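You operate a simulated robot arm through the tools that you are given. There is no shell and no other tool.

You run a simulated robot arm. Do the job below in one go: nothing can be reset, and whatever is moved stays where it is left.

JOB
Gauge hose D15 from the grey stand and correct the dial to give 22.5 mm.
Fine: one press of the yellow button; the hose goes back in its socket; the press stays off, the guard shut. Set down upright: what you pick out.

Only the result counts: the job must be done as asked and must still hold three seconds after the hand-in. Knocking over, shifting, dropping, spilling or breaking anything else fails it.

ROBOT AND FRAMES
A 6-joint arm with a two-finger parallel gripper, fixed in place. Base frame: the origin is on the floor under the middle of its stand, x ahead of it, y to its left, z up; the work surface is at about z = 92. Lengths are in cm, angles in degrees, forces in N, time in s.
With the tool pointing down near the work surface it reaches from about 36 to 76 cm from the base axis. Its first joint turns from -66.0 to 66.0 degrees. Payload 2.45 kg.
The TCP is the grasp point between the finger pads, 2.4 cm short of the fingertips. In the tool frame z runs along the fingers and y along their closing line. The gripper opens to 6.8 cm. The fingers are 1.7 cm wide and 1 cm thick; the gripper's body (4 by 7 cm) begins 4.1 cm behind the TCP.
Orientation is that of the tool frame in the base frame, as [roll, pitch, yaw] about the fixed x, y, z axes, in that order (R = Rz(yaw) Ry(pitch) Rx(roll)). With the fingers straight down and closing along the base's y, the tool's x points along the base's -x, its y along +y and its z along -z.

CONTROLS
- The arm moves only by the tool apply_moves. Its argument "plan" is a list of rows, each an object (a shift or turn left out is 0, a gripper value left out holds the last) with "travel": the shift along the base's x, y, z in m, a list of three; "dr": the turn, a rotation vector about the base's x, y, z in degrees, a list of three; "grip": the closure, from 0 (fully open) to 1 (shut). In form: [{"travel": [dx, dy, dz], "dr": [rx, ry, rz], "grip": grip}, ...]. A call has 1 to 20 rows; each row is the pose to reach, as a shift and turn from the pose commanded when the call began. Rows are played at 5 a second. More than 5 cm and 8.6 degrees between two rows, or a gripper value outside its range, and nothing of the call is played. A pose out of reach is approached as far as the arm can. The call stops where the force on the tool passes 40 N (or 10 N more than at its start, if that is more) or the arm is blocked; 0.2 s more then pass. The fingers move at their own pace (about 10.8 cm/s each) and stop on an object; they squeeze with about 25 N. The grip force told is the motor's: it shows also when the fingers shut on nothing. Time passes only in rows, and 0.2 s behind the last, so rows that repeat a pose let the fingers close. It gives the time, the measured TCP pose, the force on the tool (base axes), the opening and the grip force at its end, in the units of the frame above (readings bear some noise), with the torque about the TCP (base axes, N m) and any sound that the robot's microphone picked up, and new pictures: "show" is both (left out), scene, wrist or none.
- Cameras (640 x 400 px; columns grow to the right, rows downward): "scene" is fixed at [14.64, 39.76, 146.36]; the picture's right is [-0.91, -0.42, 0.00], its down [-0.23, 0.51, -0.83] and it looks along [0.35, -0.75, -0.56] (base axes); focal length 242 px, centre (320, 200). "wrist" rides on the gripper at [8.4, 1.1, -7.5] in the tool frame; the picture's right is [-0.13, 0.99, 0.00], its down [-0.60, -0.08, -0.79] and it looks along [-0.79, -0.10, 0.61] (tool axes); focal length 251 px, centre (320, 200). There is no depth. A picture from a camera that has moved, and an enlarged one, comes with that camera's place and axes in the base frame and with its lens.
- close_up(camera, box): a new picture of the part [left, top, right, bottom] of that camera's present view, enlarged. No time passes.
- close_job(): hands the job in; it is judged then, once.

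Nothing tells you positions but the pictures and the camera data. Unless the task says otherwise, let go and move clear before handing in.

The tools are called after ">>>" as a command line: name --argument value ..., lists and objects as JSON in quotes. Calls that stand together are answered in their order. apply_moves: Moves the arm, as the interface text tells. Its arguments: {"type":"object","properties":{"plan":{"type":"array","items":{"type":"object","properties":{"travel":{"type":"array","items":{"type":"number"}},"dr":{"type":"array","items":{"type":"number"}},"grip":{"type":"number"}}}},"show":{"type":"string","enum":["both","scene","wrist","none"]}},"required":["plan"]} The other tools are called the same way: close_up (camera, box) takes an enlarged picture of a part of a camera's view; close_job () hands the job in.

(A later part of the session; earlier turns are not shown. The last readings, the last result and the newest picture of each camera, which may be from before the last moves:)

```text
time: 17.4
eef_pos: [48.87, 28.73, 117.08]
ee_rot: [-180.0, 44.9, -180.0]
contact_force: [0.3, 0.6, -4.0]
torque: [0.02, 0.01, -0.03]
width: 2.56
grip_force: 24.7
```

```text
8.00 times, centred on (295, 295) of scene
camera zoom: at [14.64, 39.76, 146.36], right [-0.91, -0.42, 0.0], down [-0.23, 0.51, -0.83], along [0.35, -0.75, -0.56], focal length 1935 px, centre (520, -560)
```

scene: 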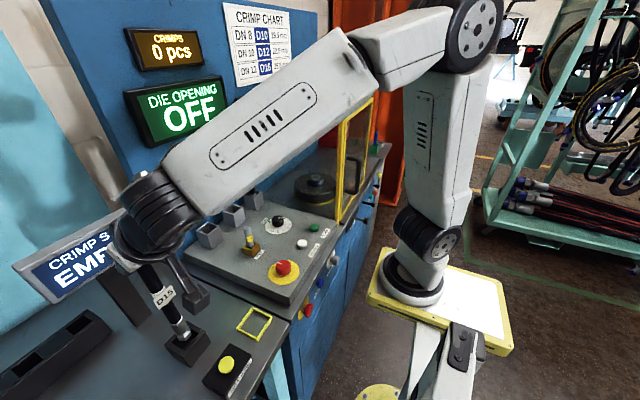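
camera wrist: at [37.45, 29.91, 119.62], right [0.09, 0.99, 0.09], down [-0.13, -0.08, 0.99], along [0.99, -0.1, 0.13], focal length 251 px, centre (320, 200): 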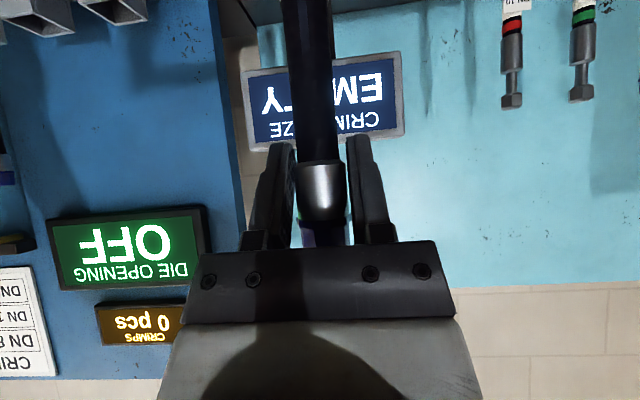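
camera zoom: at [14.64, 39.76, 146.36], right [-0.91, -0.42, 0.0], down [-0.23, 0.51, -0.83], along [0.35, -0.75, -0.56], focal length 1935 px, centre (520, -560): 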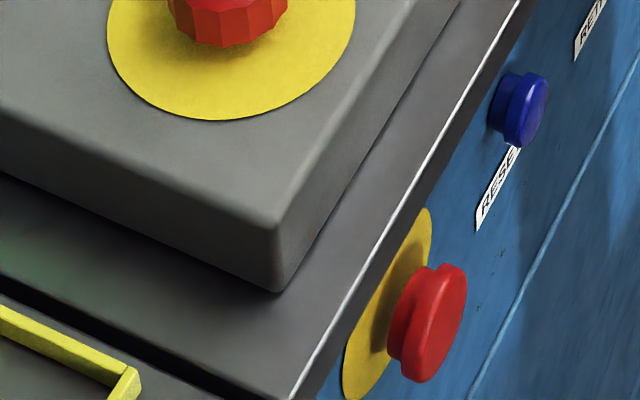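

The panel top is at z≈92, the bench at about 88.6, and the gauge rim at about 93.4, which puts the opening centre near (51.4, 28.05). I'll shift the hose there while still above the rim and look again.

>>> apply_moves --plan '[{"travel": [0.0, 0.0, 0.005], "grip": 1.0}, {"travel": [0.013, -0.0035, 0.005]}, {"travel": [0.025, -0.007, 0.005]}, {"travel": [0.025, -0.007, 0.0]}, {"travel": [0.025, -0.007, -0.005]}, {"travel": [0.025, -0.007, -0.005]}]' --show "none"

>>> close_up --camera "scene" --box '[160, 310, 220, 370]'

```text
time: 18.8
eef_pos: [51.44, 28.08, 116.52]
ee_rot: [180.0, 45.0, 180.0]
contact_force: [-0.8, -0.3, -3.5]
torque: [0.0, 0.03, 0.0]
width: 2.53
grip_force: 25.3
```

```text
6.67 times, centred on (190, 340) of scene
camera zoom: at [14.64, 39.76, 146.36], right [-0.91, -0.42, 0.0], down [-0.23, 0.51, -0.83], along [0.35, -0.75, -0.56], focal length 1613 px, centre (1187, -733)
```

zoom: 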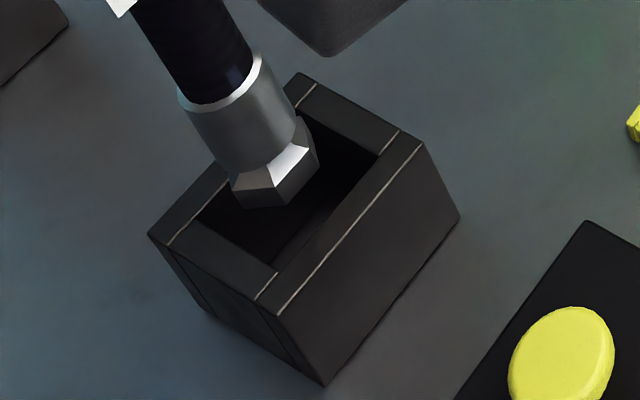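

The hose axis now projects right onto the rim centre. I'll lower it in small steps and check it goes inside.

>>> apply_moves --plan '[{"travel": [0.0, 0.0, -0.006], "grip": 1.0}, {"travel": [0.0, 0.0, -0.012]}, {"travel": [0.0, 0.0, -0.018]}, {"travel": [0.0, 0.0, -0.025]}, {"travel": [0.0, 0.0, -0.025]}]' --show "none"

>>> close_up --camera "scene" --box '[160, 310, 220, 370]'

```text
time: 20.0
eef_pos: [51.57, 28.2, 114.02]
ee_rot: [180.0, 45.1, 180.0]
contact_force: [-0.1, 0.1, -3.2]
torque: [0.02, 0.01, -0.01]
width: 2.55
grip_force: 25.0
```

```text
6.67 times, centred on (190, 340) of scene
camera zoom: at [14.64, 39.76, 146.36], right [-0.91, -0.42, 0.0], down [-0.23, 0.51, -0.83], along [0.35, -0.75, -0.56], focal length 1613 px, centre (1187, -733)
```

zoom: 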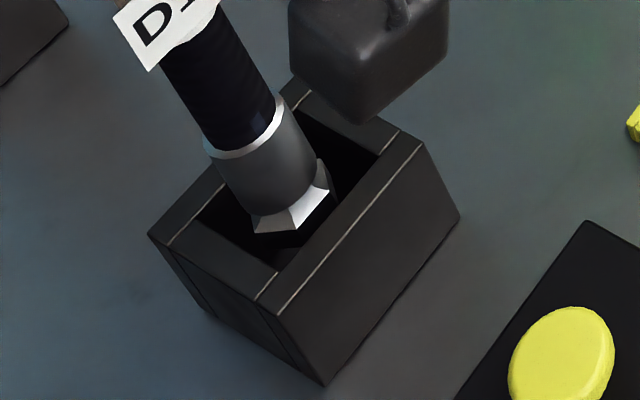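

The hex is inside the gauge, with no contact forces. I'll keep lowering until it touches the floor.

>>> apply_moves --plan '[{"travel": [0.0, 0.0, -0.006], "grip": 1.0}, {"travel": [0.0, 0.0, -0.012]}, {"travel": [0.0, 0.0, -0.018]}, {"travel": [0.0, 0.0, -0.018]}]' --show "none"

>>> close_up --camera "scene" --box '[160, 310, 220, 370]'

```text
time: 21.0
eef_pos: [51.51, 28.19, 112.29]
ee_rot: [179.9, 45.0, 179.9]
contact_force: [0.8, 0.7, -3.3]
torque: [-0.04, 0.02, 0.02]
width: 2.55
grip_force: 25.2
```

```text
6.67 times, centred on (190, 340) of scene
camera zoom: at [14.64, 39.76, 146.36], right [-0.91, -0.42, 0.0], down [-0.23, 0.51, -0.83], along [0.35, -0.75, -0.56], focal length 1613 px, centre (1187, -733)
```

zoom: 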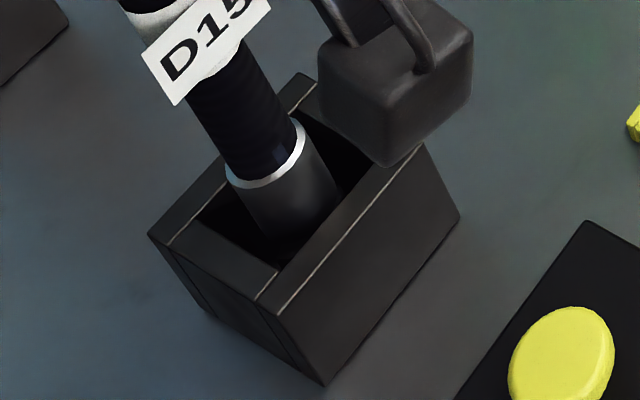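

>>> apply_moves --plan '[{"travel": [0.0, 0.0, -0.004], "grip": 1.0}, {"travel": [0.0, 0.0, -0.008]}, {"travel": [0.0, 0.0, -0.01]}, {"travel": [0.0, 0.0, -0.01]}]' --show "none"

```text
time: 22.0
eef_pos: [51.64, 28.0, 111.38]
ee_rot: [-180.0, 45.1, -180.0]
contact_force: [1.0, 0.1, -3.0]
torque: [0.0, 0.03, -0.01]
width: 2.56
grip_force: 25.2
```

>>> apply_moves --plan '[{"travel": [0.0, 0.0, -0.002], "grip": 1.0}, {"travel": [0.0, 0.0, -0.004]}, {"travel": [0.0, 0.0, -0.006]}, {"travel": [0.0, 0.0, -0.006]}]' --show "none"

>>> close_up --camera "scene" --box '[160, 310, 220, 370]'

```text
time: 23.0
eef_pos: [51.5, 28.1, 110.69]
ee_rot: [-179.9, 45.0, 180.0]
contact_force: [-0.1, -0.1, -3.7]
torque: [0.01, 0.02, -0.01]
width: 2.56
grip_force: 25.0
```

```text
6.67 times, centred on (190, 340) of scene
camera zoom: at [14.64, 39.76, 146.36], right [-0.91, -0.42, 0.0], down [-0.23, 0.51, -0.83], along [0.35, -0.75, -0.56], focal length 1613 px, centre (1187, -733)
```

zoom: 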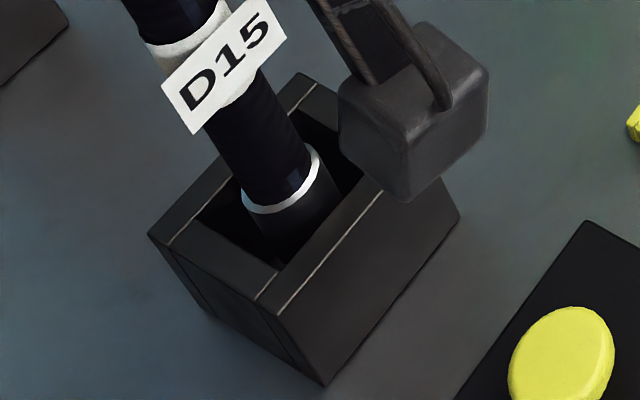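

>>> apply_moves --plan '[{"travel": [0.0, 0.0, -0.002], "grip": 1.0}, {"travel": [0.0, 0.0, -0.004]}, {"travel": [0.0, 0.0, -0.004]}]' --show "none"

```text
time: 23.8
eef_pos: [51.6, 28.15, 110.45]
ee_rot: [179.9, 45.1, 179.9]
contact_force: [-2.2, -1.6, 12.8]
torque: [-0.29, 0.32, -0.01]
width: 2.56
grip_force: 25.0
```

Floor contact is confirmed at TCP z≈110.5. I'll relax the preload, open the fingers gently and back away in −x.

>>> apply_moves --plan '[{"travel": [0.0, 0.0, 0.0015], "grip": 1.0}, {"travel": [0.0, 0.0, 0.0015], "grip": 0.6}, {"travel": [0.0, 0.0, 0.0015], "grip": 0.4}, {"travel": [0.0, 0.0, 0.0015], "grip": 0.2}, {"travel": [0.0, 0.0, 0.0015], "grip": 0.0}, {"travel": [0.0, 0.0, 0.0015], "grip": 0.0}]'

>>> close_up --camera "scene" --box '[130, 230, 250, 380]'

>>> close_up --camera "wrist" --box '[220, 100, 420, 250]'

```text
time: 25.2
eef_pos: [51.43, 27.95, 110.43]
ee_rot: [180.0, 45.0, 180.0]
contact_force: [-0.3, 0.1, -0.5]
torque: [-0.03, -0.04, -0.01]
width: 6.81
grip_force: 0.0
camera wrist: at [40.25, 29.18, 109.76], right [0.09, 0.99, 0.09], down [-0.13, -0.08, 0.99], along [0.99, -0.1, 0.13], focal length 251 px, centre (320, 200)
```

scene: 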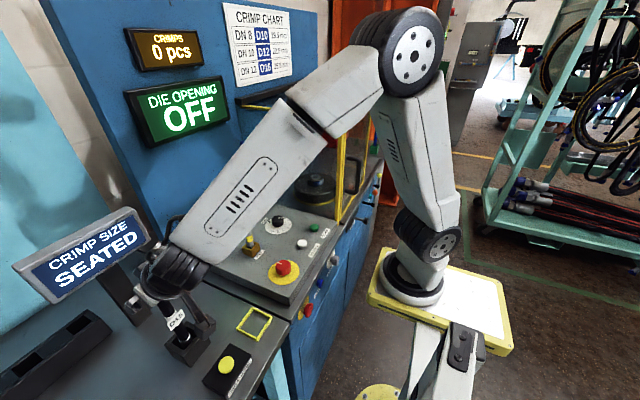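
wrist: 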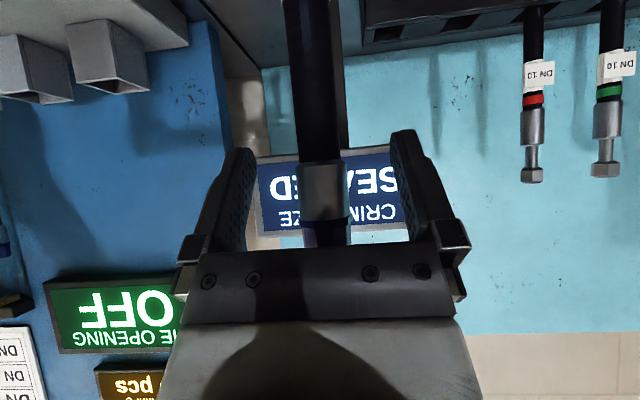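

```text
2.67 times, centred on (190, 305) of scene
camera zoom: at [14.64, 39.76, 146.36], right [-0.91, -0.42, 0.0], down [-0.23, 0.51, -0.83], along [0.35, -0.75, -0.56], focal length 645 px, centre (667, -80)
```

zoom: 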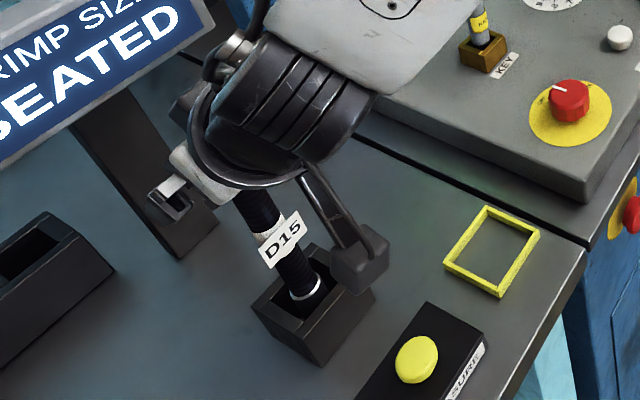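

```text
2.67 times, centred on (320, 175) of wrist
camera zoom: at [40.25, 29.18, 109.76], right [0.09, 0.99, 0.09], down [-0.13, -0.08, 0.99], along [0.99, -0.1, 0.13], focal length 670 px, centre (320, 267)
```

zoom: 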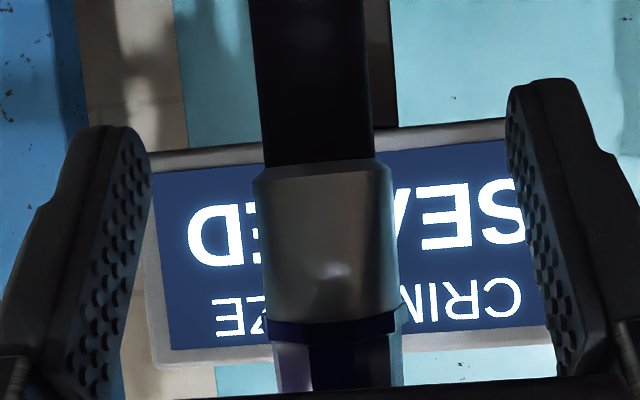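

The display reads SEATED and the hose stands upright in the gauge. I'll back the open gripper straight out in −x.

>>> apply_moves --plan '[{"travel": [-0.02, 0.0, 0.0], "grip": 0.0}, {"travel": [-0.045, 0.0, 0.0]}, {"travel": [-0.075, 0.0, 0.0]}, {"travel": [-0.095, 0.0, 0.0]}, {"travel": [-0.095, 0.0, 0.04]}, {"travel": [-0.095, 0.0, 0.08]}, {"travel": [-0.095, 0.0, 0.08]}]'

```text
time: 26.8
eef_pos: [42.09, 28.05, 118.07]
ee_rot: [180.0, 45.0, 180.0]
contact_force: [0.5, -0.1, 0.8]
torque: [0.01, 0.0, -0.01]
width: 6.79
grip_force: 0.1
camera wrist: at [30.88, 29.18, 117.51], right [0.09, 0.99, 0.09], down [-0.13, -0.08, 0.99], along [0.99, -0.1, 0.13], focal length 251 px, centre (320, 200)
```

scene: 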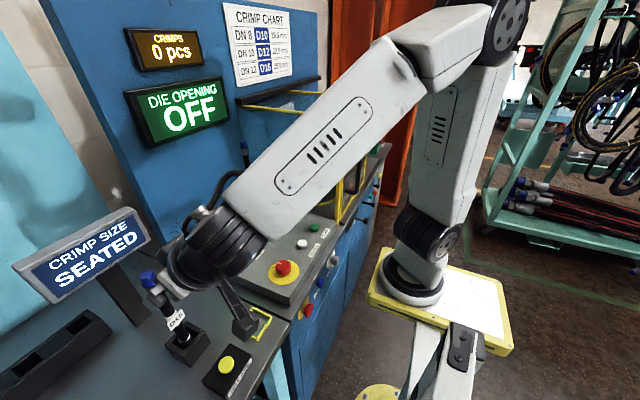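
wrist: 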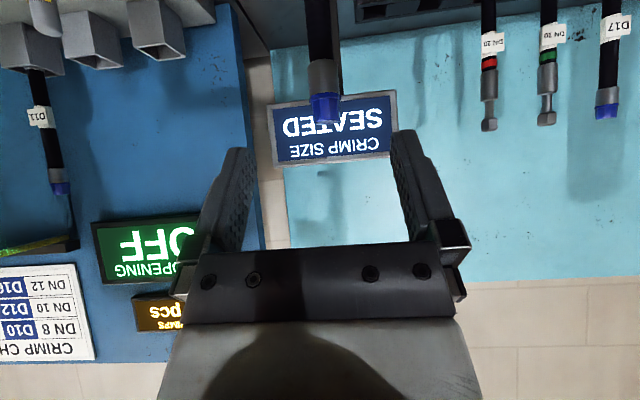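

The hose stands free. I'll rotate the tool back to vertical over the button area, with the fingers closed for pressing.

>>> apply_moves --plan '[{"travel": [0.0, 0.0, 0.0], "dr": [0, 7.5, 0], "grip": 0.3}, {"travel": [-0.005, 0.0, 0.0], "dr": [0, 15, 0], "grip": 0.6}, {"travel": [-0.01, 0.0, 0.0], "dr": [0, 22.5, 0], "grip": 1.0}, {"travel": [-0.0125, 0.0, 0.0], "dr": [0, 30, 0], "grip": 1.0}, {"travel": [-0.0125, 0.0, 0.0], "dr": [0, 37.5, 0], "grip": 1.0}, {"travel": [-0.0125, 0.0, 0.0], "dr": [0, 45, 0], "grip": 1.0}, {"travel": [-0.0125, 0.0, 0.0], "dr": [0, 45, 0], "grip": 1.0}]'

>>> close_up --camera "wrist" --box '[220, 0, 420, 150]'

>>> close_up --camera "scene" --box '[140, 240, 300, 400]'

```text
time: 28.4
eef_pos: [40.72, 28.09, 118.47]
ee_rot: [179.9, -0.1, -180.0]
contact_force: [-0.3, -0.3, 0.4]
torque: [-0.01, 0.0, -0.04]
width: 0.0
grip_force: 23.6
camera wrist: at [32.37, 29.22, 125.95], right [0.13, 0.99, 0.0], down [0.61, -0.08, 0.79], along [0.79, -0.1, -0.61], focal length 251 px, centre (320, 200)
```

scene: 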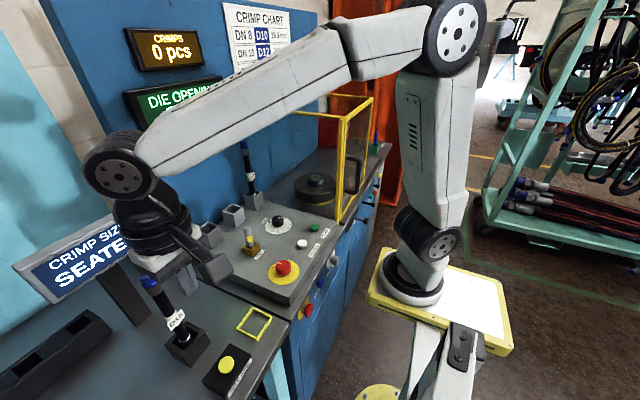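
wrist: 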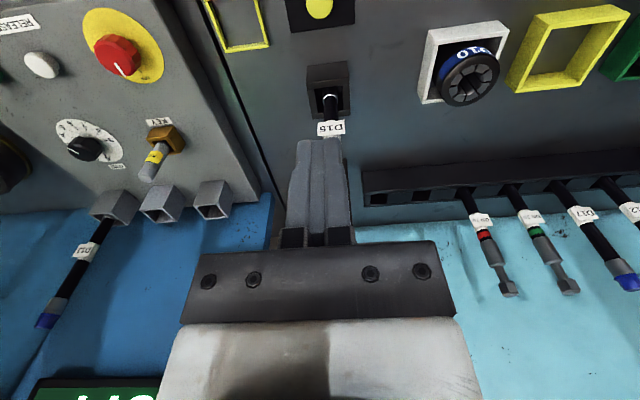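

```text
2.67 times, centred on (320, 75) of wrist
camera zoom: at [32.37, 29.22, 125.95], right [0.13, 0.99, 0.0], down [0.61, -0.08, 0.79], along [0.79, -0.1, -0.61], focal length 670 px, centre (320, 533)
```

zoom: 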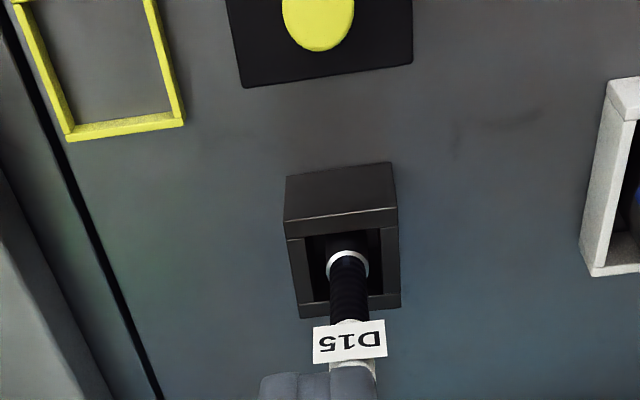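

```text
2.50 times, centred on (220, 320) of scene
camera zoom: at [14.64, 39.76, 146.36], right [-0.91, -0.42, 0.0], down [-0.23, 0.51, -0.83], along [0.35, -0.75, -0.56], focal length 605 px, centre (570, -100)
```

zoom: 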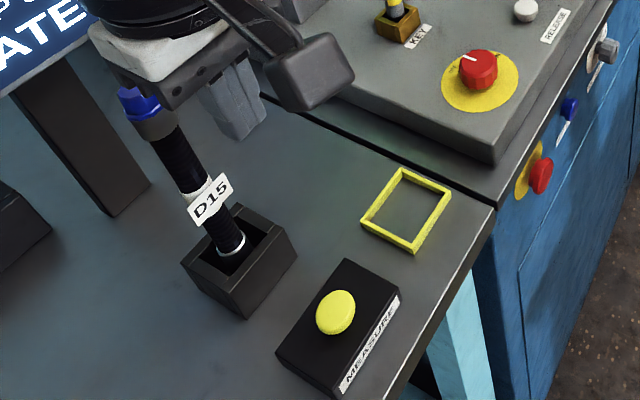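

The button centre is about (41.0, 27.9) with its top near z≈92, and it's about 2.9 cm wide. I'll descend with closed fingertips to just above it.

>>> apply_moves --plan '[{"travel": [0.0028, -0.0015, -0.045], "grip": 1.0}, {"travel": [0.0028, -0.0015, -0.09]}, {"travel": [0.0028, -0.0015, -0.135]}, {"travel": [0.0028, -0.0015, -0.175]}, {"travel": [0.0028, -0.0015, -0.21]}, {"travel": [0.0028, -0.0015, -0.21]}]'

>>> close_up --camera "scene" --box '[160, 280, 300, 400]'

```text
time: 29.8
eef_pos: [41.08, 27.8, 97.35]
ee_rot: [-179.9, 0.0, 179.8]
contact_force: [0.9, -0.2, 0.9]
torque: [0.0, 0.01, 0.0]
width: 0.0
grip_force: 23.0
camera wrist: at [32.63, 28.92, 104.96], right [0.13, 0.99, 0.0], down [0.6, -0.08, 0.79], along [0.79, -0.1, -0.61], focal length 251 px, centre (320, 200)
```

scene: 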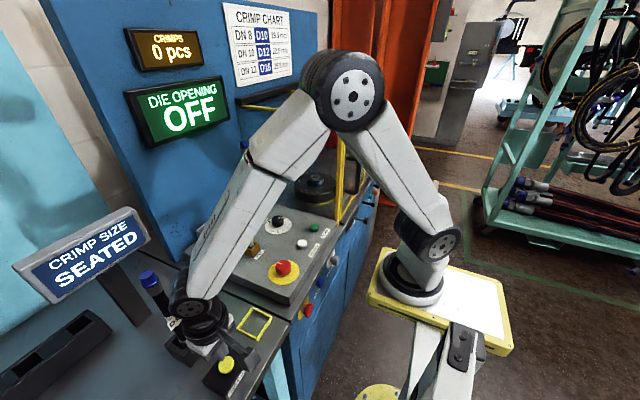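
wrist: 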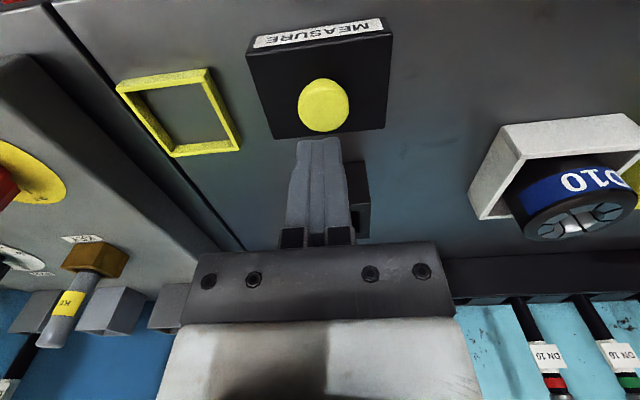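

```text
3.33 times, centred on (230, 340) of scene
camera zoom: at [14.64, 39.76, 146.36], right [-0.91, -0.42, 0.0], down [-0.23, 0.51, -0.83], along [0.35, -0.75, -0.56], focal length 806 px, centre (620, -267)
```

zoom: 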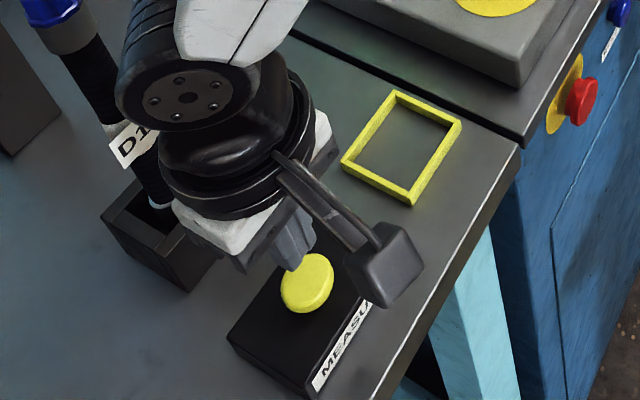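

The button top is at about (40.4, 28.05, 92.7). I'll shift slightly and press down in fine steps, watching force and display.

>>> apply_moves --plan '[{"travel": [-0.006, 0.0025, 0.0], "grip": 1.0}, {"travel": [-0.006, 0.0025, -0.01]}, {"travel": [-0.006, 0.0025, -0.016]}, {"travel": [-0.006, 0.0025, -0.02]}, {"travel": [-0.006, 0.0025, -0.02]}]'

>>> close_up --camera "wrist" --box '[230, 50, 430, 180]'

```text
time: 31.0
eef_pos: [40.6, 28.15, 95.51]
ee_rot: [180.0, 0.0, 179.9]
contact_force: [0.2, 0.2, 0.3]
torque: [-0.03, -0.03, 0.02]
width: 0.0
grip_force: 23.4
camera wrist: at [32.14, 29.32, 102.97], right [0.13, 0.99, 0.0], down [0.6, -0.08, 0.79], along [0.79, -0.1, -0.61], focal length 251 px, centre (320, 200)
```

scene: 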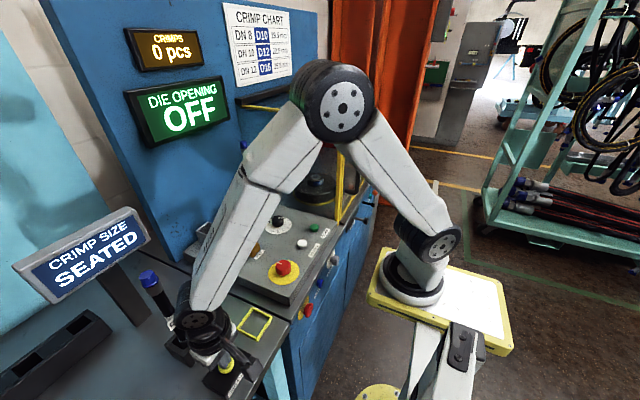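
wrist: 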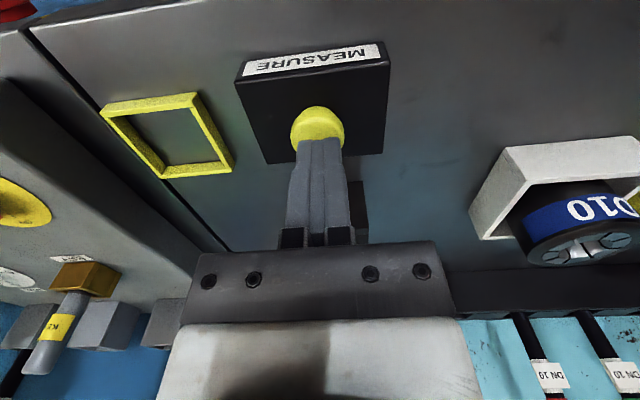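

```text
3.08 times, centred on (330, 115) of wrist
camera zoom: at [32.14, 29.32, 102.97], right [0.13, 0.99, 0.0], down [0.6, -0.08, 0.79], along [0.79, -0.1, -0.61], focal length 774 px, centre (289, 462)
```

zoom: 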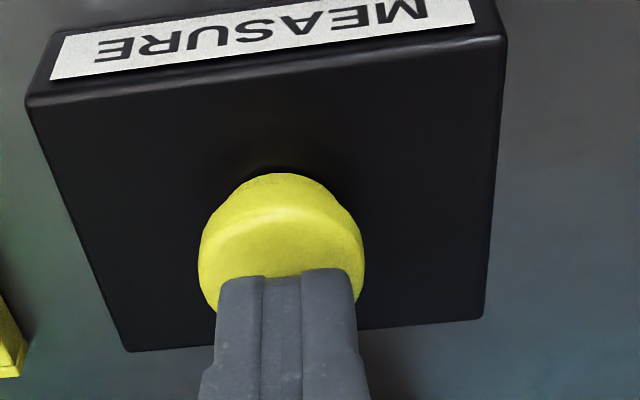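

The fingertips sit right over the button. I'll press a few millimetres at a time.

>>> apply_moves --plan '[{"travel": [0.0, 0.0, -0.002], "grip": 1.0}, {"travel": [0.0, 0.0, -0.004]}, {"travel": [0.0, 0.0, -0.004]}]' --show "scene"

```text
time: 31.8
eef_pos: [40.39, 28.11, 95.07]
ee_rot: [180.0, 0.0, -180.0]
contact_force: [-0.7, -0.8, -0.5]
torque: [0.02, -0.01, -0.04]
width: 0.0
grip_force: 23.6
```

scene: 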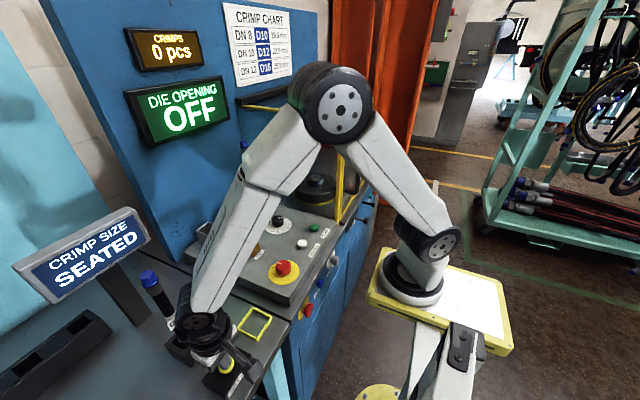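

>>> apply_moves --plan '[{"travel": [0.0, 0.0, -0.002], "grip": 1.0}, {"travel": [0.0, 0.0, -0.004]}, {"travel": [0.0, 0.0, -0.004]}]' --show "scene"

```text
time: 32.6
eef_pos: [40.49, 28.34, 94.8]
ee_rot: [-180.0, 0.1, 180.0]
contact_force: [0.0, -0.8, -0.6]
torque: [-0.03, -0.01, -0.03]
width: 0.01
grip_force: 24.1
```

scene: 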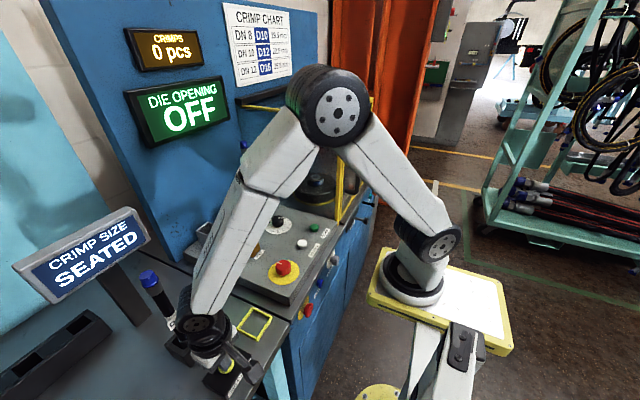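

>>> apply_moves --plan '[{"travel": [0.0, 0.0, -0.002], "grip": 1.0}, {"travel": [0.0, 0.0, -0.004]}, {"travel": [0.0, 0.0, -0.005]}]' --show "both"

>>> close_up --camera "wrist" --box '[230, 50, 430, 180]'

```text
time: 33.4
eef_pos: [40.41, 28.26, 94.31]
ee_rot: [180.0, 0.1, -179.9]
contact_force: [2.6, -0.1, 2.8]
torque: [-0.03, -0.09, 0.02]
width: 0.01
grip_force: 23.9
heard: click
camera wrist: at [32.01, 29.36, 101.65], right [0.13, 0.99, 0.0], down [0.6, -0.08, 0.79], along [0.79, -0.1, -0.61], focal length 251 px, centre (320, 200)
```

scene: 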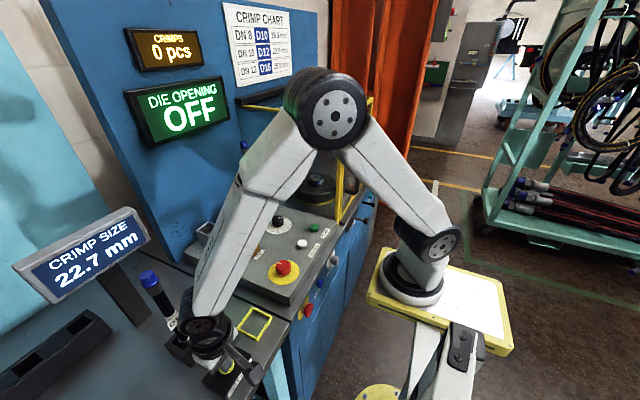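
wrist: 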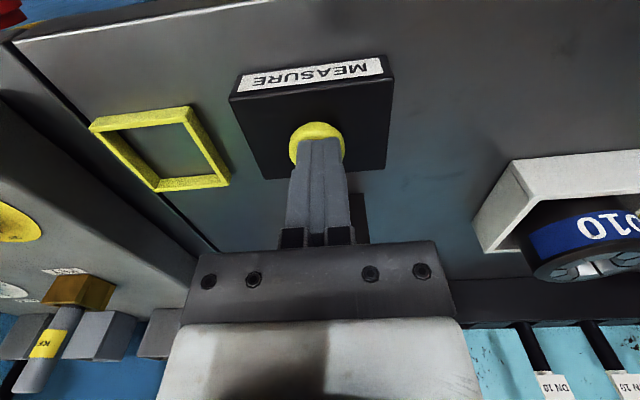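

```text
3.08 times, centred on (330, 115) of wrist
camera zoom: at [32.01, 29.36, 101.65], right [0.13, 0.99, 0.0], down [0.6, -0.08, 0.79], along [0.79, -0.1, -0.61], focal length 774 px, centre (289, 462)
```

zoom: 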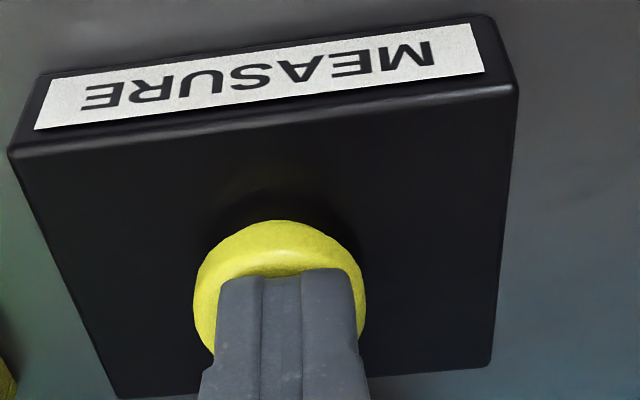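

I heard a click, and the display now shows a size reading. I'll zoom in to confirm it and lift straight off the button.

>>> close_up --camera "scene" --box '[0, 190, 170, 310]'

>>> apply_moves --plan '[{"travel": [0.0, 0.0, 0.02], "grip": 1.0}, {"travel": [0.0, 0.0, 0.06]}, {"travel": [0.0, 0.0, 0.1]}, {"travel": [0.0, 0.0, 0.14]}, {"travel": [0.0, 0.0, 0.18]}, {"travel": [0.0, 0.0, 0.22]}, {"travel": [0.0, 0.0, 0.24]}, {"travel": [0.0, 0.0, 0.24]}]'

>>> close_up --camera "scene" --box '[0, 190, 170, 310]'

>>> close_up --camera "wrist" --box '[0, 60, 200, 240]'

```text
3.33 times, centred on (85, 250) of scene
camera zoom: at [14.64, 39.76, 146.36], right [-0.91, -0.42, 0.0], down [-0.23, 0.51, -0.83], along [0.35, -0.75, -0.56], focal length 806 px, centre (1103, 33)
```

zoom: 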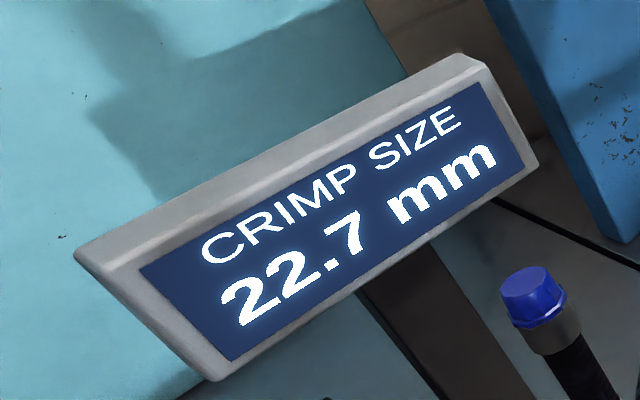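

```text
time: 35.2
eef_pos: [40.64, 28.1, 118.04]
ee_rot: [-180.0, -0.1, 180.0]
contact_force: [-0.3, -0.8, -0.9]
torque: [0.02, 0.02, 0.01]
width: 0.0
grip_force: 23.8
camera wrist: at [32.22, 29.23, 125.58], right [0.13, 0.99, 0.0], down [0.6, -0.08, 0.79], along [0.79, -0.1, -0.61], focal length 251 px, centre (320, 200)
```

scene: 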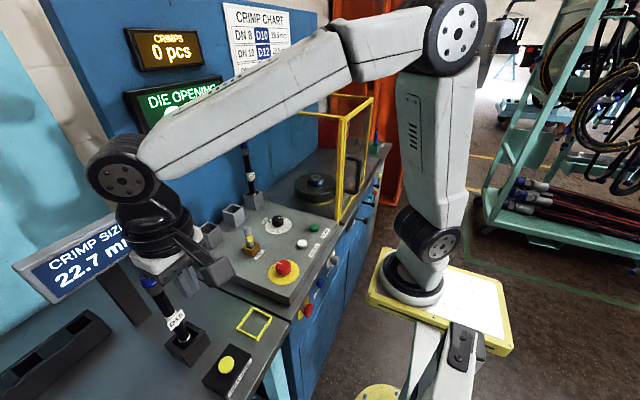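
wrist: 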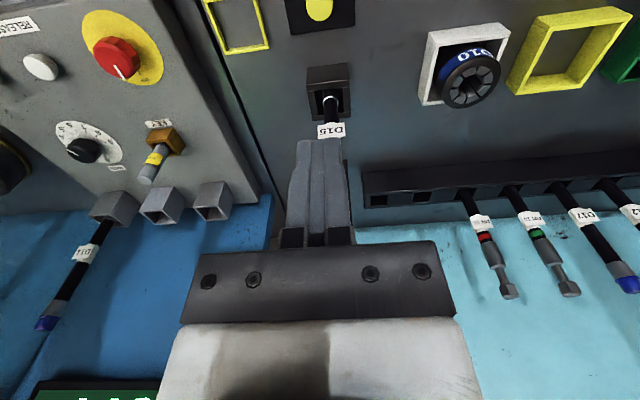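

```text
3.33 times, centred on (85, 250) of scene
camera zoom: at [14.64, 39.76, 146.36], right [-0.91, -0.42, 0.0], down [-0.23, 0.51, -0.83], along [0.35, -0.75, -0.56], focal length 806 px, centre (1103, 33)
```

zoom: 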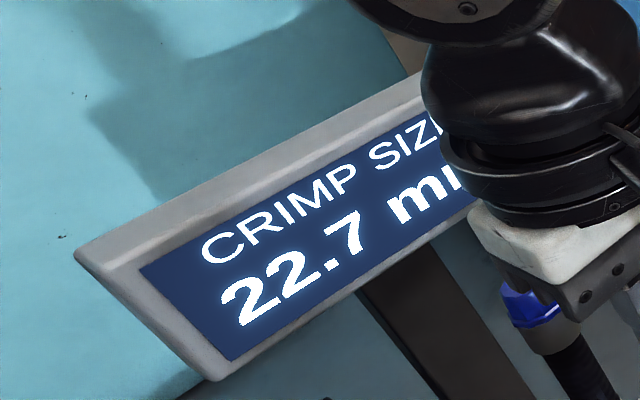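

```text
2.22 times, centred on (100, 150) of wrist
camera zoom: at [32.22, 29.23, 125.58], right [0.13, 0.99, 0.0], down [0.6, -0.08, 0.79], along [0.79, -0.1, -0.61], focal length 559 px, centre (809, 311)
```

zoom: 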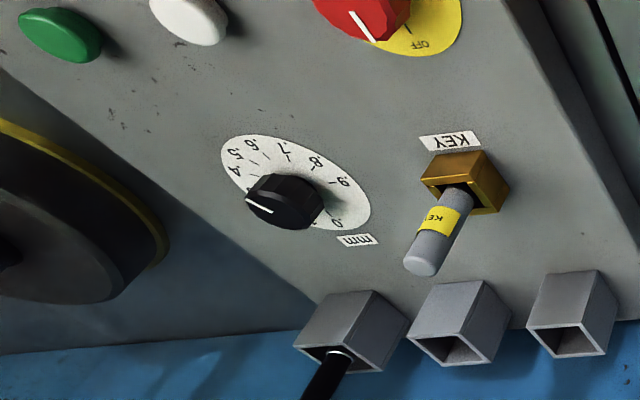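

The reading is confirmed at 22.7 mm, so the dial must come down by 0.2 mm, from about .3 to .1. First the hose goes back, so I'll tilt the tool to 45° again and open the fingers.

>>> apply_moves --plan '[{"travel": [0.0, 0.0, 0.0], "dr": [0, -7.5, 0], "grip": 0.6}, {"travel": [0.004, 0.0, 0.0], "dr": [0, -15, 0], "grip": 0.3}, {"travel": [0.008, 0.0, 0.0], "dr": [0, -22.5, 0], "grip": 0.0}, {"travel": [0.012, 0.0, 0.0], "dr": [0, -30, 0], "grip": 0.0}, {"travel": [0.012, 0.0, 0.0], "dr": [0, -37.5, 0], "grip": 0.0}, {"travel": [0.012, 0.0, 0.0], "dr": [0, -45, 0], "grip": 0.0}, {"travel": [0.012, 0.0, -0.04], "dr": [0, -45, 0], "grip": 0.0}, {"travel": [0.012, 0.0, -0.075], "dr": [0, -45, 0], "grip": 0.0}, {"travel": [0.012, 0.0, -0.075], "dr": [0, -45, 0], "grip": 0.0}]'

>>> close_up --camera "wrist" --box '[220, 100, 420, 250]'

```text
time: 37.2
eef_pos: [41.47, 28.4, 110.61]
ee_rot: [180.0, 45.0, -179.9]
contact_force: [0.6, 0.1, 0.5]
torque: [0.04, 0.0, 0.01]
width: 6.79
grip_force: 0.0
camera wrist: at [30.17, 29.42, 109.92], right [0.09, 0.99, 0.09], down [-0.13, -0.08, 0.99], along [0.99, -0.1, 0.13], focal length 251 px, centre (320, 200)
```

scene: 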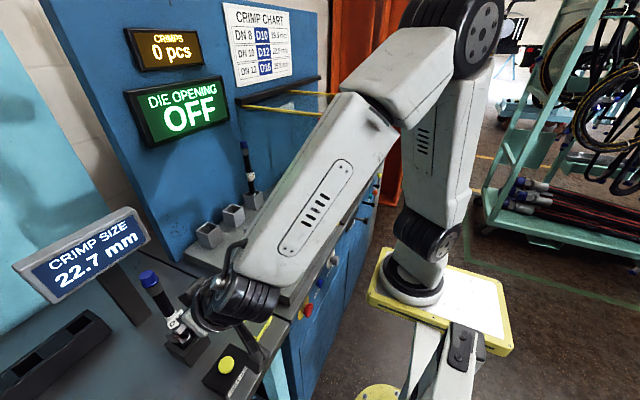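
wrist: 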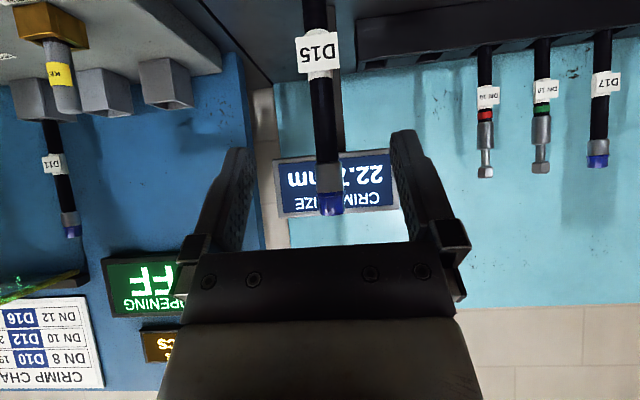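

```text
2.67 times, centred on (320, 175) of wrist
camera zoom: at [30.17, 29.42, 109.92], right [0.09, 0.99, 0.09], down [-0.13, -0.08, 0.99], along [0.99, -0.1, 0.13], focal length 670 px, centre (320, 267)
```

zoom: 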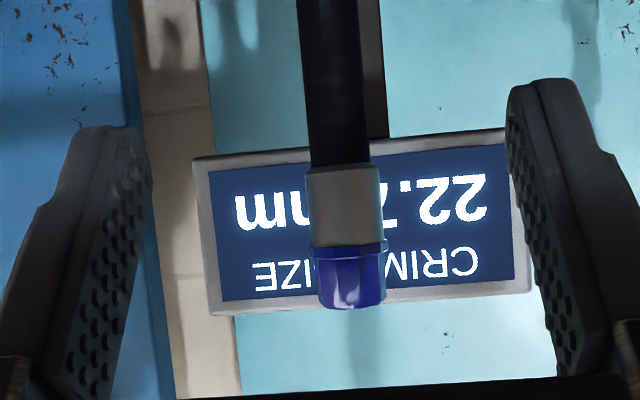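

The hose is where expected (y≈28.1, ferrule at z≈109.7–112). I'll advance onto it and close the gripper.

>>> apply_moves --plan '[{"travel": [0.03, -0.001, 0.0], "grip": 0.0}, {"travel": [0.06, -0.001, 0.0]}, {"travel": [0.085, -0.001, 0.0]}, {"travel": [0.098, -0.001, 0.0]}, {"travel": [0.098, -0.001, 0.0], "grip": 0.3}, {"travel": [0.098, -0.001, 0.0], "grip": 0.5}, {"travel": [0.098, -0.001, 0.0], "grip": 0.5}]' --show "wrist"

>>> close_up --camera "wrist" --box '[220, 100, 420, 250]'

```text
time: 38.8
eef_pos: [51.5, 28.16, 110.55]
ee_rot: [-180.0, 45.0, -179.9]
contact_force: [-0.3, 0.2, -0.5]
torque: [-0.02, 0.01, 0.02]
width: 3.41
grip_force: 0.1
camera wrist: at [40.12, 29.26, 109.96], right [0.09, 0.99, 0.09], down [-0.13, -0.08, 0.99], along [0.99, -0.1, 0.13], focal length 251 px, centre (320, 200)
```

wrist: 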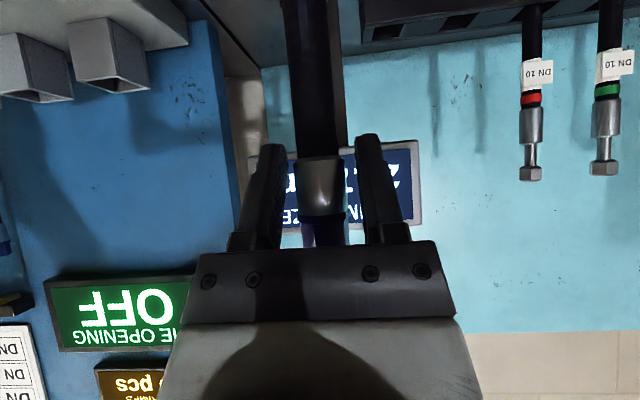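

```text
2.67 times, centred on (320, 175) of wrist
camera zoom: at [40.12, 29.26, 109.96], right [0.09, 0.99, 0.09], down [-0.13, -0.08, 0.99], along [0.99, -0.1, 0.13], focal length 670 px, centre (320, 267)
```

zoom: 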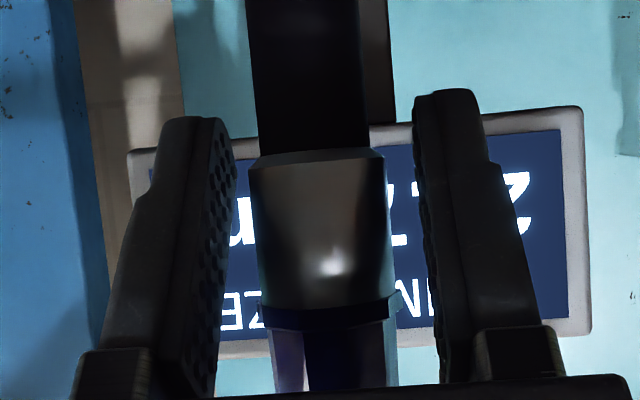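

It's well centred. I'll close, lift in stages and check.

>>> apply_moves --plan '[{"grip": 0.6}, {"grip": 0.7}, {"grip": 0.85}, {"grip": 1.0}, {"grip": 1.0}, {"travel": [0, 0, 0.01], "grip": 1.0}, {"travel": [0, 0, 0.025], "grip": 1.0}, {"travel": [0, 0, 0.045], "grip": 1.0}, {"travel": [0, 0, 0.07], "grip": 1.0}, {"travel": [0, 0, 0.095], "grip": 1.0}, {"travel": [0, 0, 0.12], "grip": 1.0}, {"travel": [0, 0, 0.135], "grip": 1.0}, {"travel": [0, 0, 0.135], "grip": 1.0}]'

>>> close_up --camera "scene" --box '[120, 200, 260, 370]'

```text
time: 41.6
eef_pos: [51.33, 28.08, 124.11]
ee_rot: [-180.0, 45.0, -179.9]
contact_force: [0.7, 0.5, -2.4]
torque: [-0.05, 0.01, 0.0]
width: 2.53
grip_force: 24.8
camera wrist: at [40.17, 29.25, 123.44], right [0.09, 0.99, 0.09], down [-0.13, -0.08, 0.99], along [0.99, -0.1, 0.12], focal length 251 px, centre (320, 200)
```

scene: 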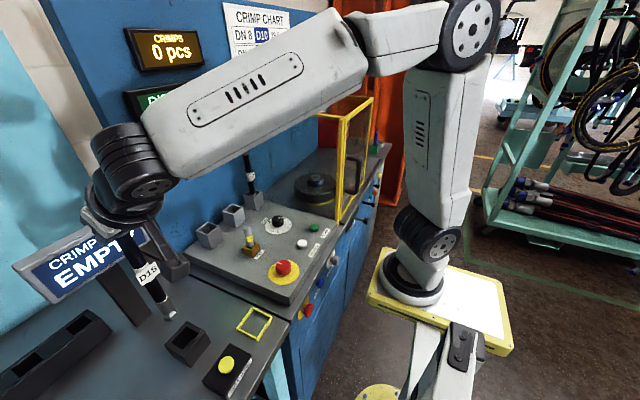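
wrist: 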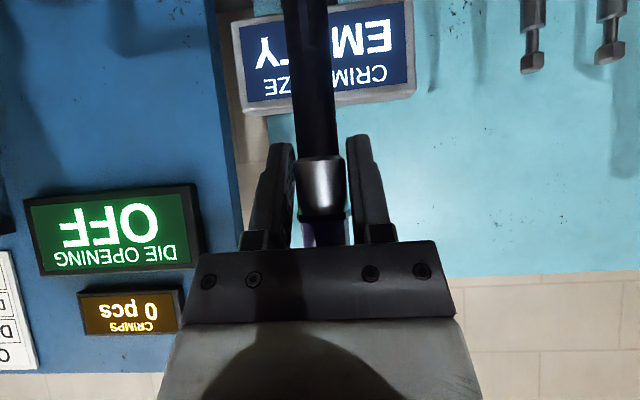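

```text
2.35 times, centred on (190, 285) of scene
camera zoom: at [14.64, 39.76, 146.36], right [-0.91, -0.42, 0.0], down [-0.23, 0.51, -0.83], along [0.35, -0.75, -0.56], focal length 569 px, centre (626, 0)
```

zoom: 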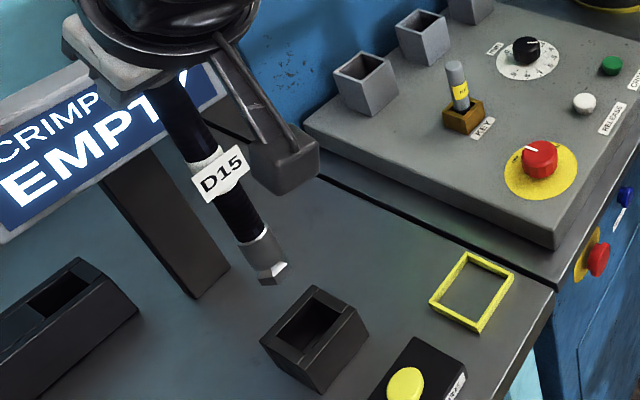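

The display went back to EMPTY, with the 22.7 reading already noted. I'll carry the hose back along the reverse path to above its grey socket.

>>> apply_moves --plan '[{"travel": [0.0, -0.035, 0.0], "grip": 1.0}, {"travel": [-0.0016, -0.0705, 0.0]}, {"travel": [0.0134, -0.1005, 0.0]}, {"travel": [0.0334, -0.1305, 0.0]}, {"travel": [0.0534, -0.1605, 0.0]}, {"travel": [0.0784, -0.1905, 0.0]}, {"travel": [0.1084, -0.2105, 0.0]}, {"travel": [0.1384, -0.2305, 0.0]}, {"travel": [0.1634, -0.2505, -0.0065]}, {"travel": [0.1784, -0.2505, -0.0215]}, {"travel": [0.1784, -0.2505, -0.0215]}]'

>>> close_up --camera "scene" --box '[180, 200, 240, 260]'

>>> close_up --camera "scene" --box '[150, 100, 310, 260]'

```text
time: 44.0
eef_pos: [69.25, 2.84, 121.99]
ee_rot: [-179.9, 45.0, 180.0]
contact_force: [-0.6, 0.4, -3.7]
torque: [-0.01, -0.01, -0.04]
width: 2.54
grip_force: 24.9
camera wrist: at [57.96, 4.01, 121.27], right [0.09, 0.99, 0.09], down [-0.13, -0.08, 0.99], along [0.99, -0.1, 0.13], focal length 251 px, centre (320, 200)
```

scene: 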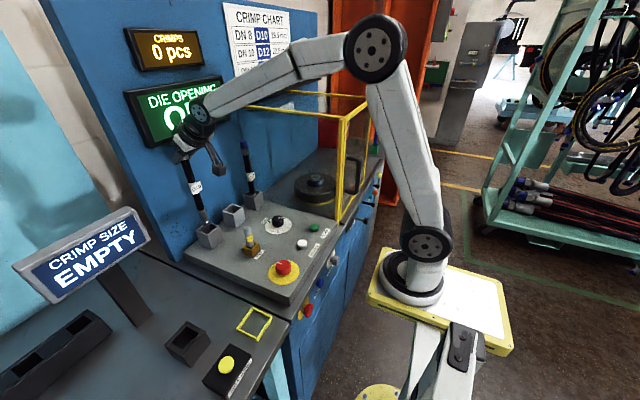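
wrist: 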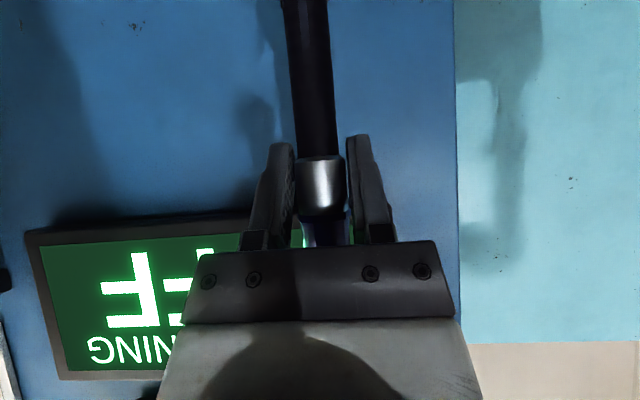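

```text
6.67 times, centred on (210, 230) of scene
camera zoom: at [14.65, 39.76, 146.36], right [-0.91, -0.42, 0.0], down [-0.23, 0.51, -0.83], along [0.35, -0.75, -0.56], focal length 1613 px, centre (1053, 0)
```

zoom: 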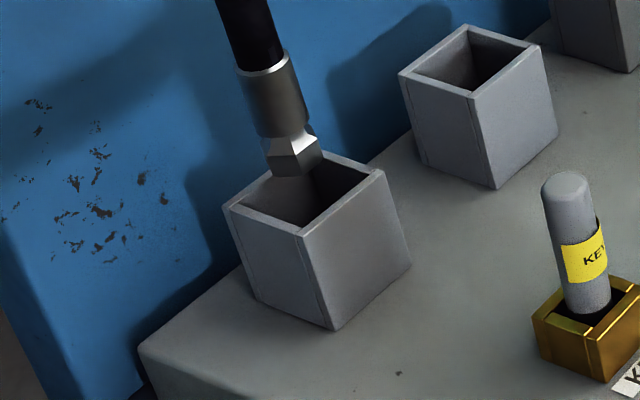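

```text
2.50 times, centred on (230, 180) of scene
camera zoom: at [14.65, 39.76, 146.36], right [-0.91, -0.42, 0.0], down [-0.23, 0.51, -0.83], along [0.35, -0.75, -0.56], focal length 605 px, centre (545, 250)
```

zoom: 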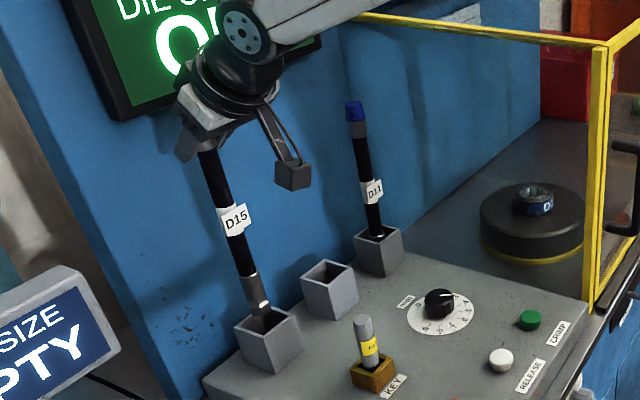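

The hose is right over its socket, matching the picture from the lift-out. I'll lower it in stages.

>>> apply_moves --plan '[{"travel": [0.0, 0.0, -0.008], "grip": 1.0}, {"travel": [0.0, 0.0, -0.016]}, {"travel": [0.0, 0.0, -0.024]}, {"travel": [0.0, 0.0, -0.032]}, {"travel": [0.0, 0.0, -0.032]}]' --show "none"

>>> close_up --camera "scene" --box '[180, 200, 240, 260]'

```text
time: 45.2
eef_pos: [69.2, 2.94, 118.7]
ee_rot: [180.0, 45.0, -180.0]
contact_force: [-0.7, -0.7, -4.2]
torque: [-0.02, -0.02, -0.01]
width: 2.54
grip_force: 25.1
```

```text
6.67 times, centred on (210, 230) of scene
camera zoom: at [14.64, 39.76, 146.36], right [-0.91, -0.42, 0.0], down [-0.23, 0.51, -0.83], along [0.35, -0.75, -0.56], focal length 1613 px, centre (1053, 0)
```

zoom: 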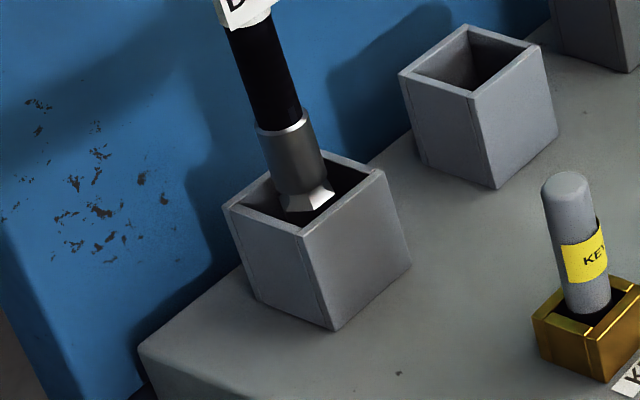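

>>> apply_moves --plan '[{"travel": [0.0, 0.0, -0.008], "grip": 1.0}, {"travel": [0.0, 0.0, -0.016]}, {"travel": [0.0, 0.0, -0.024]}, {"travel": [0.0, 0.0, -0.032]}, {"travel": [0.0, 0.0, -0.032]}]' --show "none"

>>> close_up --camera "scene" --box '[180, 200, 240, 260]'

```text
time: 46.4
eef_pos: [69.25, 3.02, 115.36]
ee_rot: [-180.0, 44.9, 180.0]
contact_force: [0.1, 0.3, -2.9]
torque: [0.01, -0.02, 0.0]
width: 2.58
grip_force: 25.6
```

```text
6.67 times, centred on (210, 230) of scene
camera zoom: at [14.64, 39.76, 146.36], right [-0.91, -0.42, 0.0], down [-0.23, 0.51, -0.83], along [0.35, -0.75, -0.56], focal length 1613 px, centre (1053, 0)
```

zoom: 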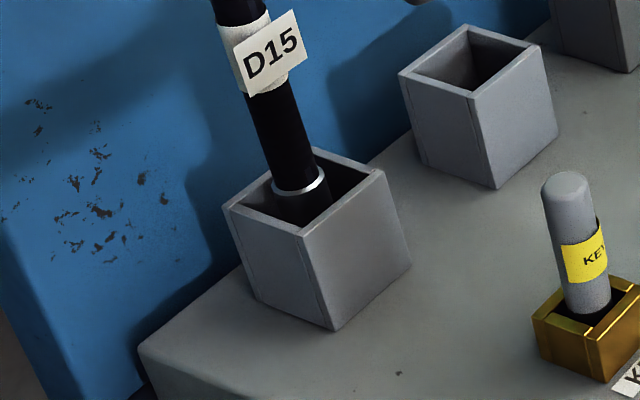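

The hose is going down centrally with no contact. A few fine steps to the floor remain.

>>> apply_moves --plan '[{"travel": [0.0, 0.0, -0.002], "grip": 1.0}, {"travel": [0.0, 0.0, -0.004]}, {"travel": [0.0, 0.0, -0.006]}, {"travel": [0.0, 0.0, -0.006]}]' --show "none"

```text
time: 47.4
eef_pos: [69.1, 3.26, 114.85]
ee_rot: [179.9, 45.0, 179.9]
contact_force: [-0.7, 0.6, -3.3]
torque: [0.05, 0.02, 0.01]
width: 2.55
grip_force: 24.6
```

>>> apply_moves --plan '[{"travel": [0.0, 0.0, -0.0015], "grip": 1.0}, {"travel": [0.0, 0.0, -0.003], "grip": 1.0}, {"travel": [0.0, 0.0, -0.003]}]' --show "none"

```text
time: 48.2
eef_pos: [69.15, 3.12, 114.62]
ee_rot: [-180.0, 45.0, -180.0]
contact_force: [0.0, 0.4, -3.6]
torque: [0.01, 0.0, -0.01]
width: 2.55
grip_force: 25.4
```

>>> apply_moves --plan '[{"travel": [0.0, 0.0, -0.0015], "grip": 1.0}, {"travel": [0.0, 0.0, -0.0025], "grip": 1.0}, {"travel": [0.0, 0.0, -0.0025]}]' --show "none"

```text
time: 49.0
eef_pos: [69.23, 3.07, 114.55]
ee_rot: [180.0, 45.2, -180.0]
contact_force: [-3.7, 1.6, 8.7]
torque: [0.22, 0.57, 0.02]
width: 2.55
grip_force: 25.0
```

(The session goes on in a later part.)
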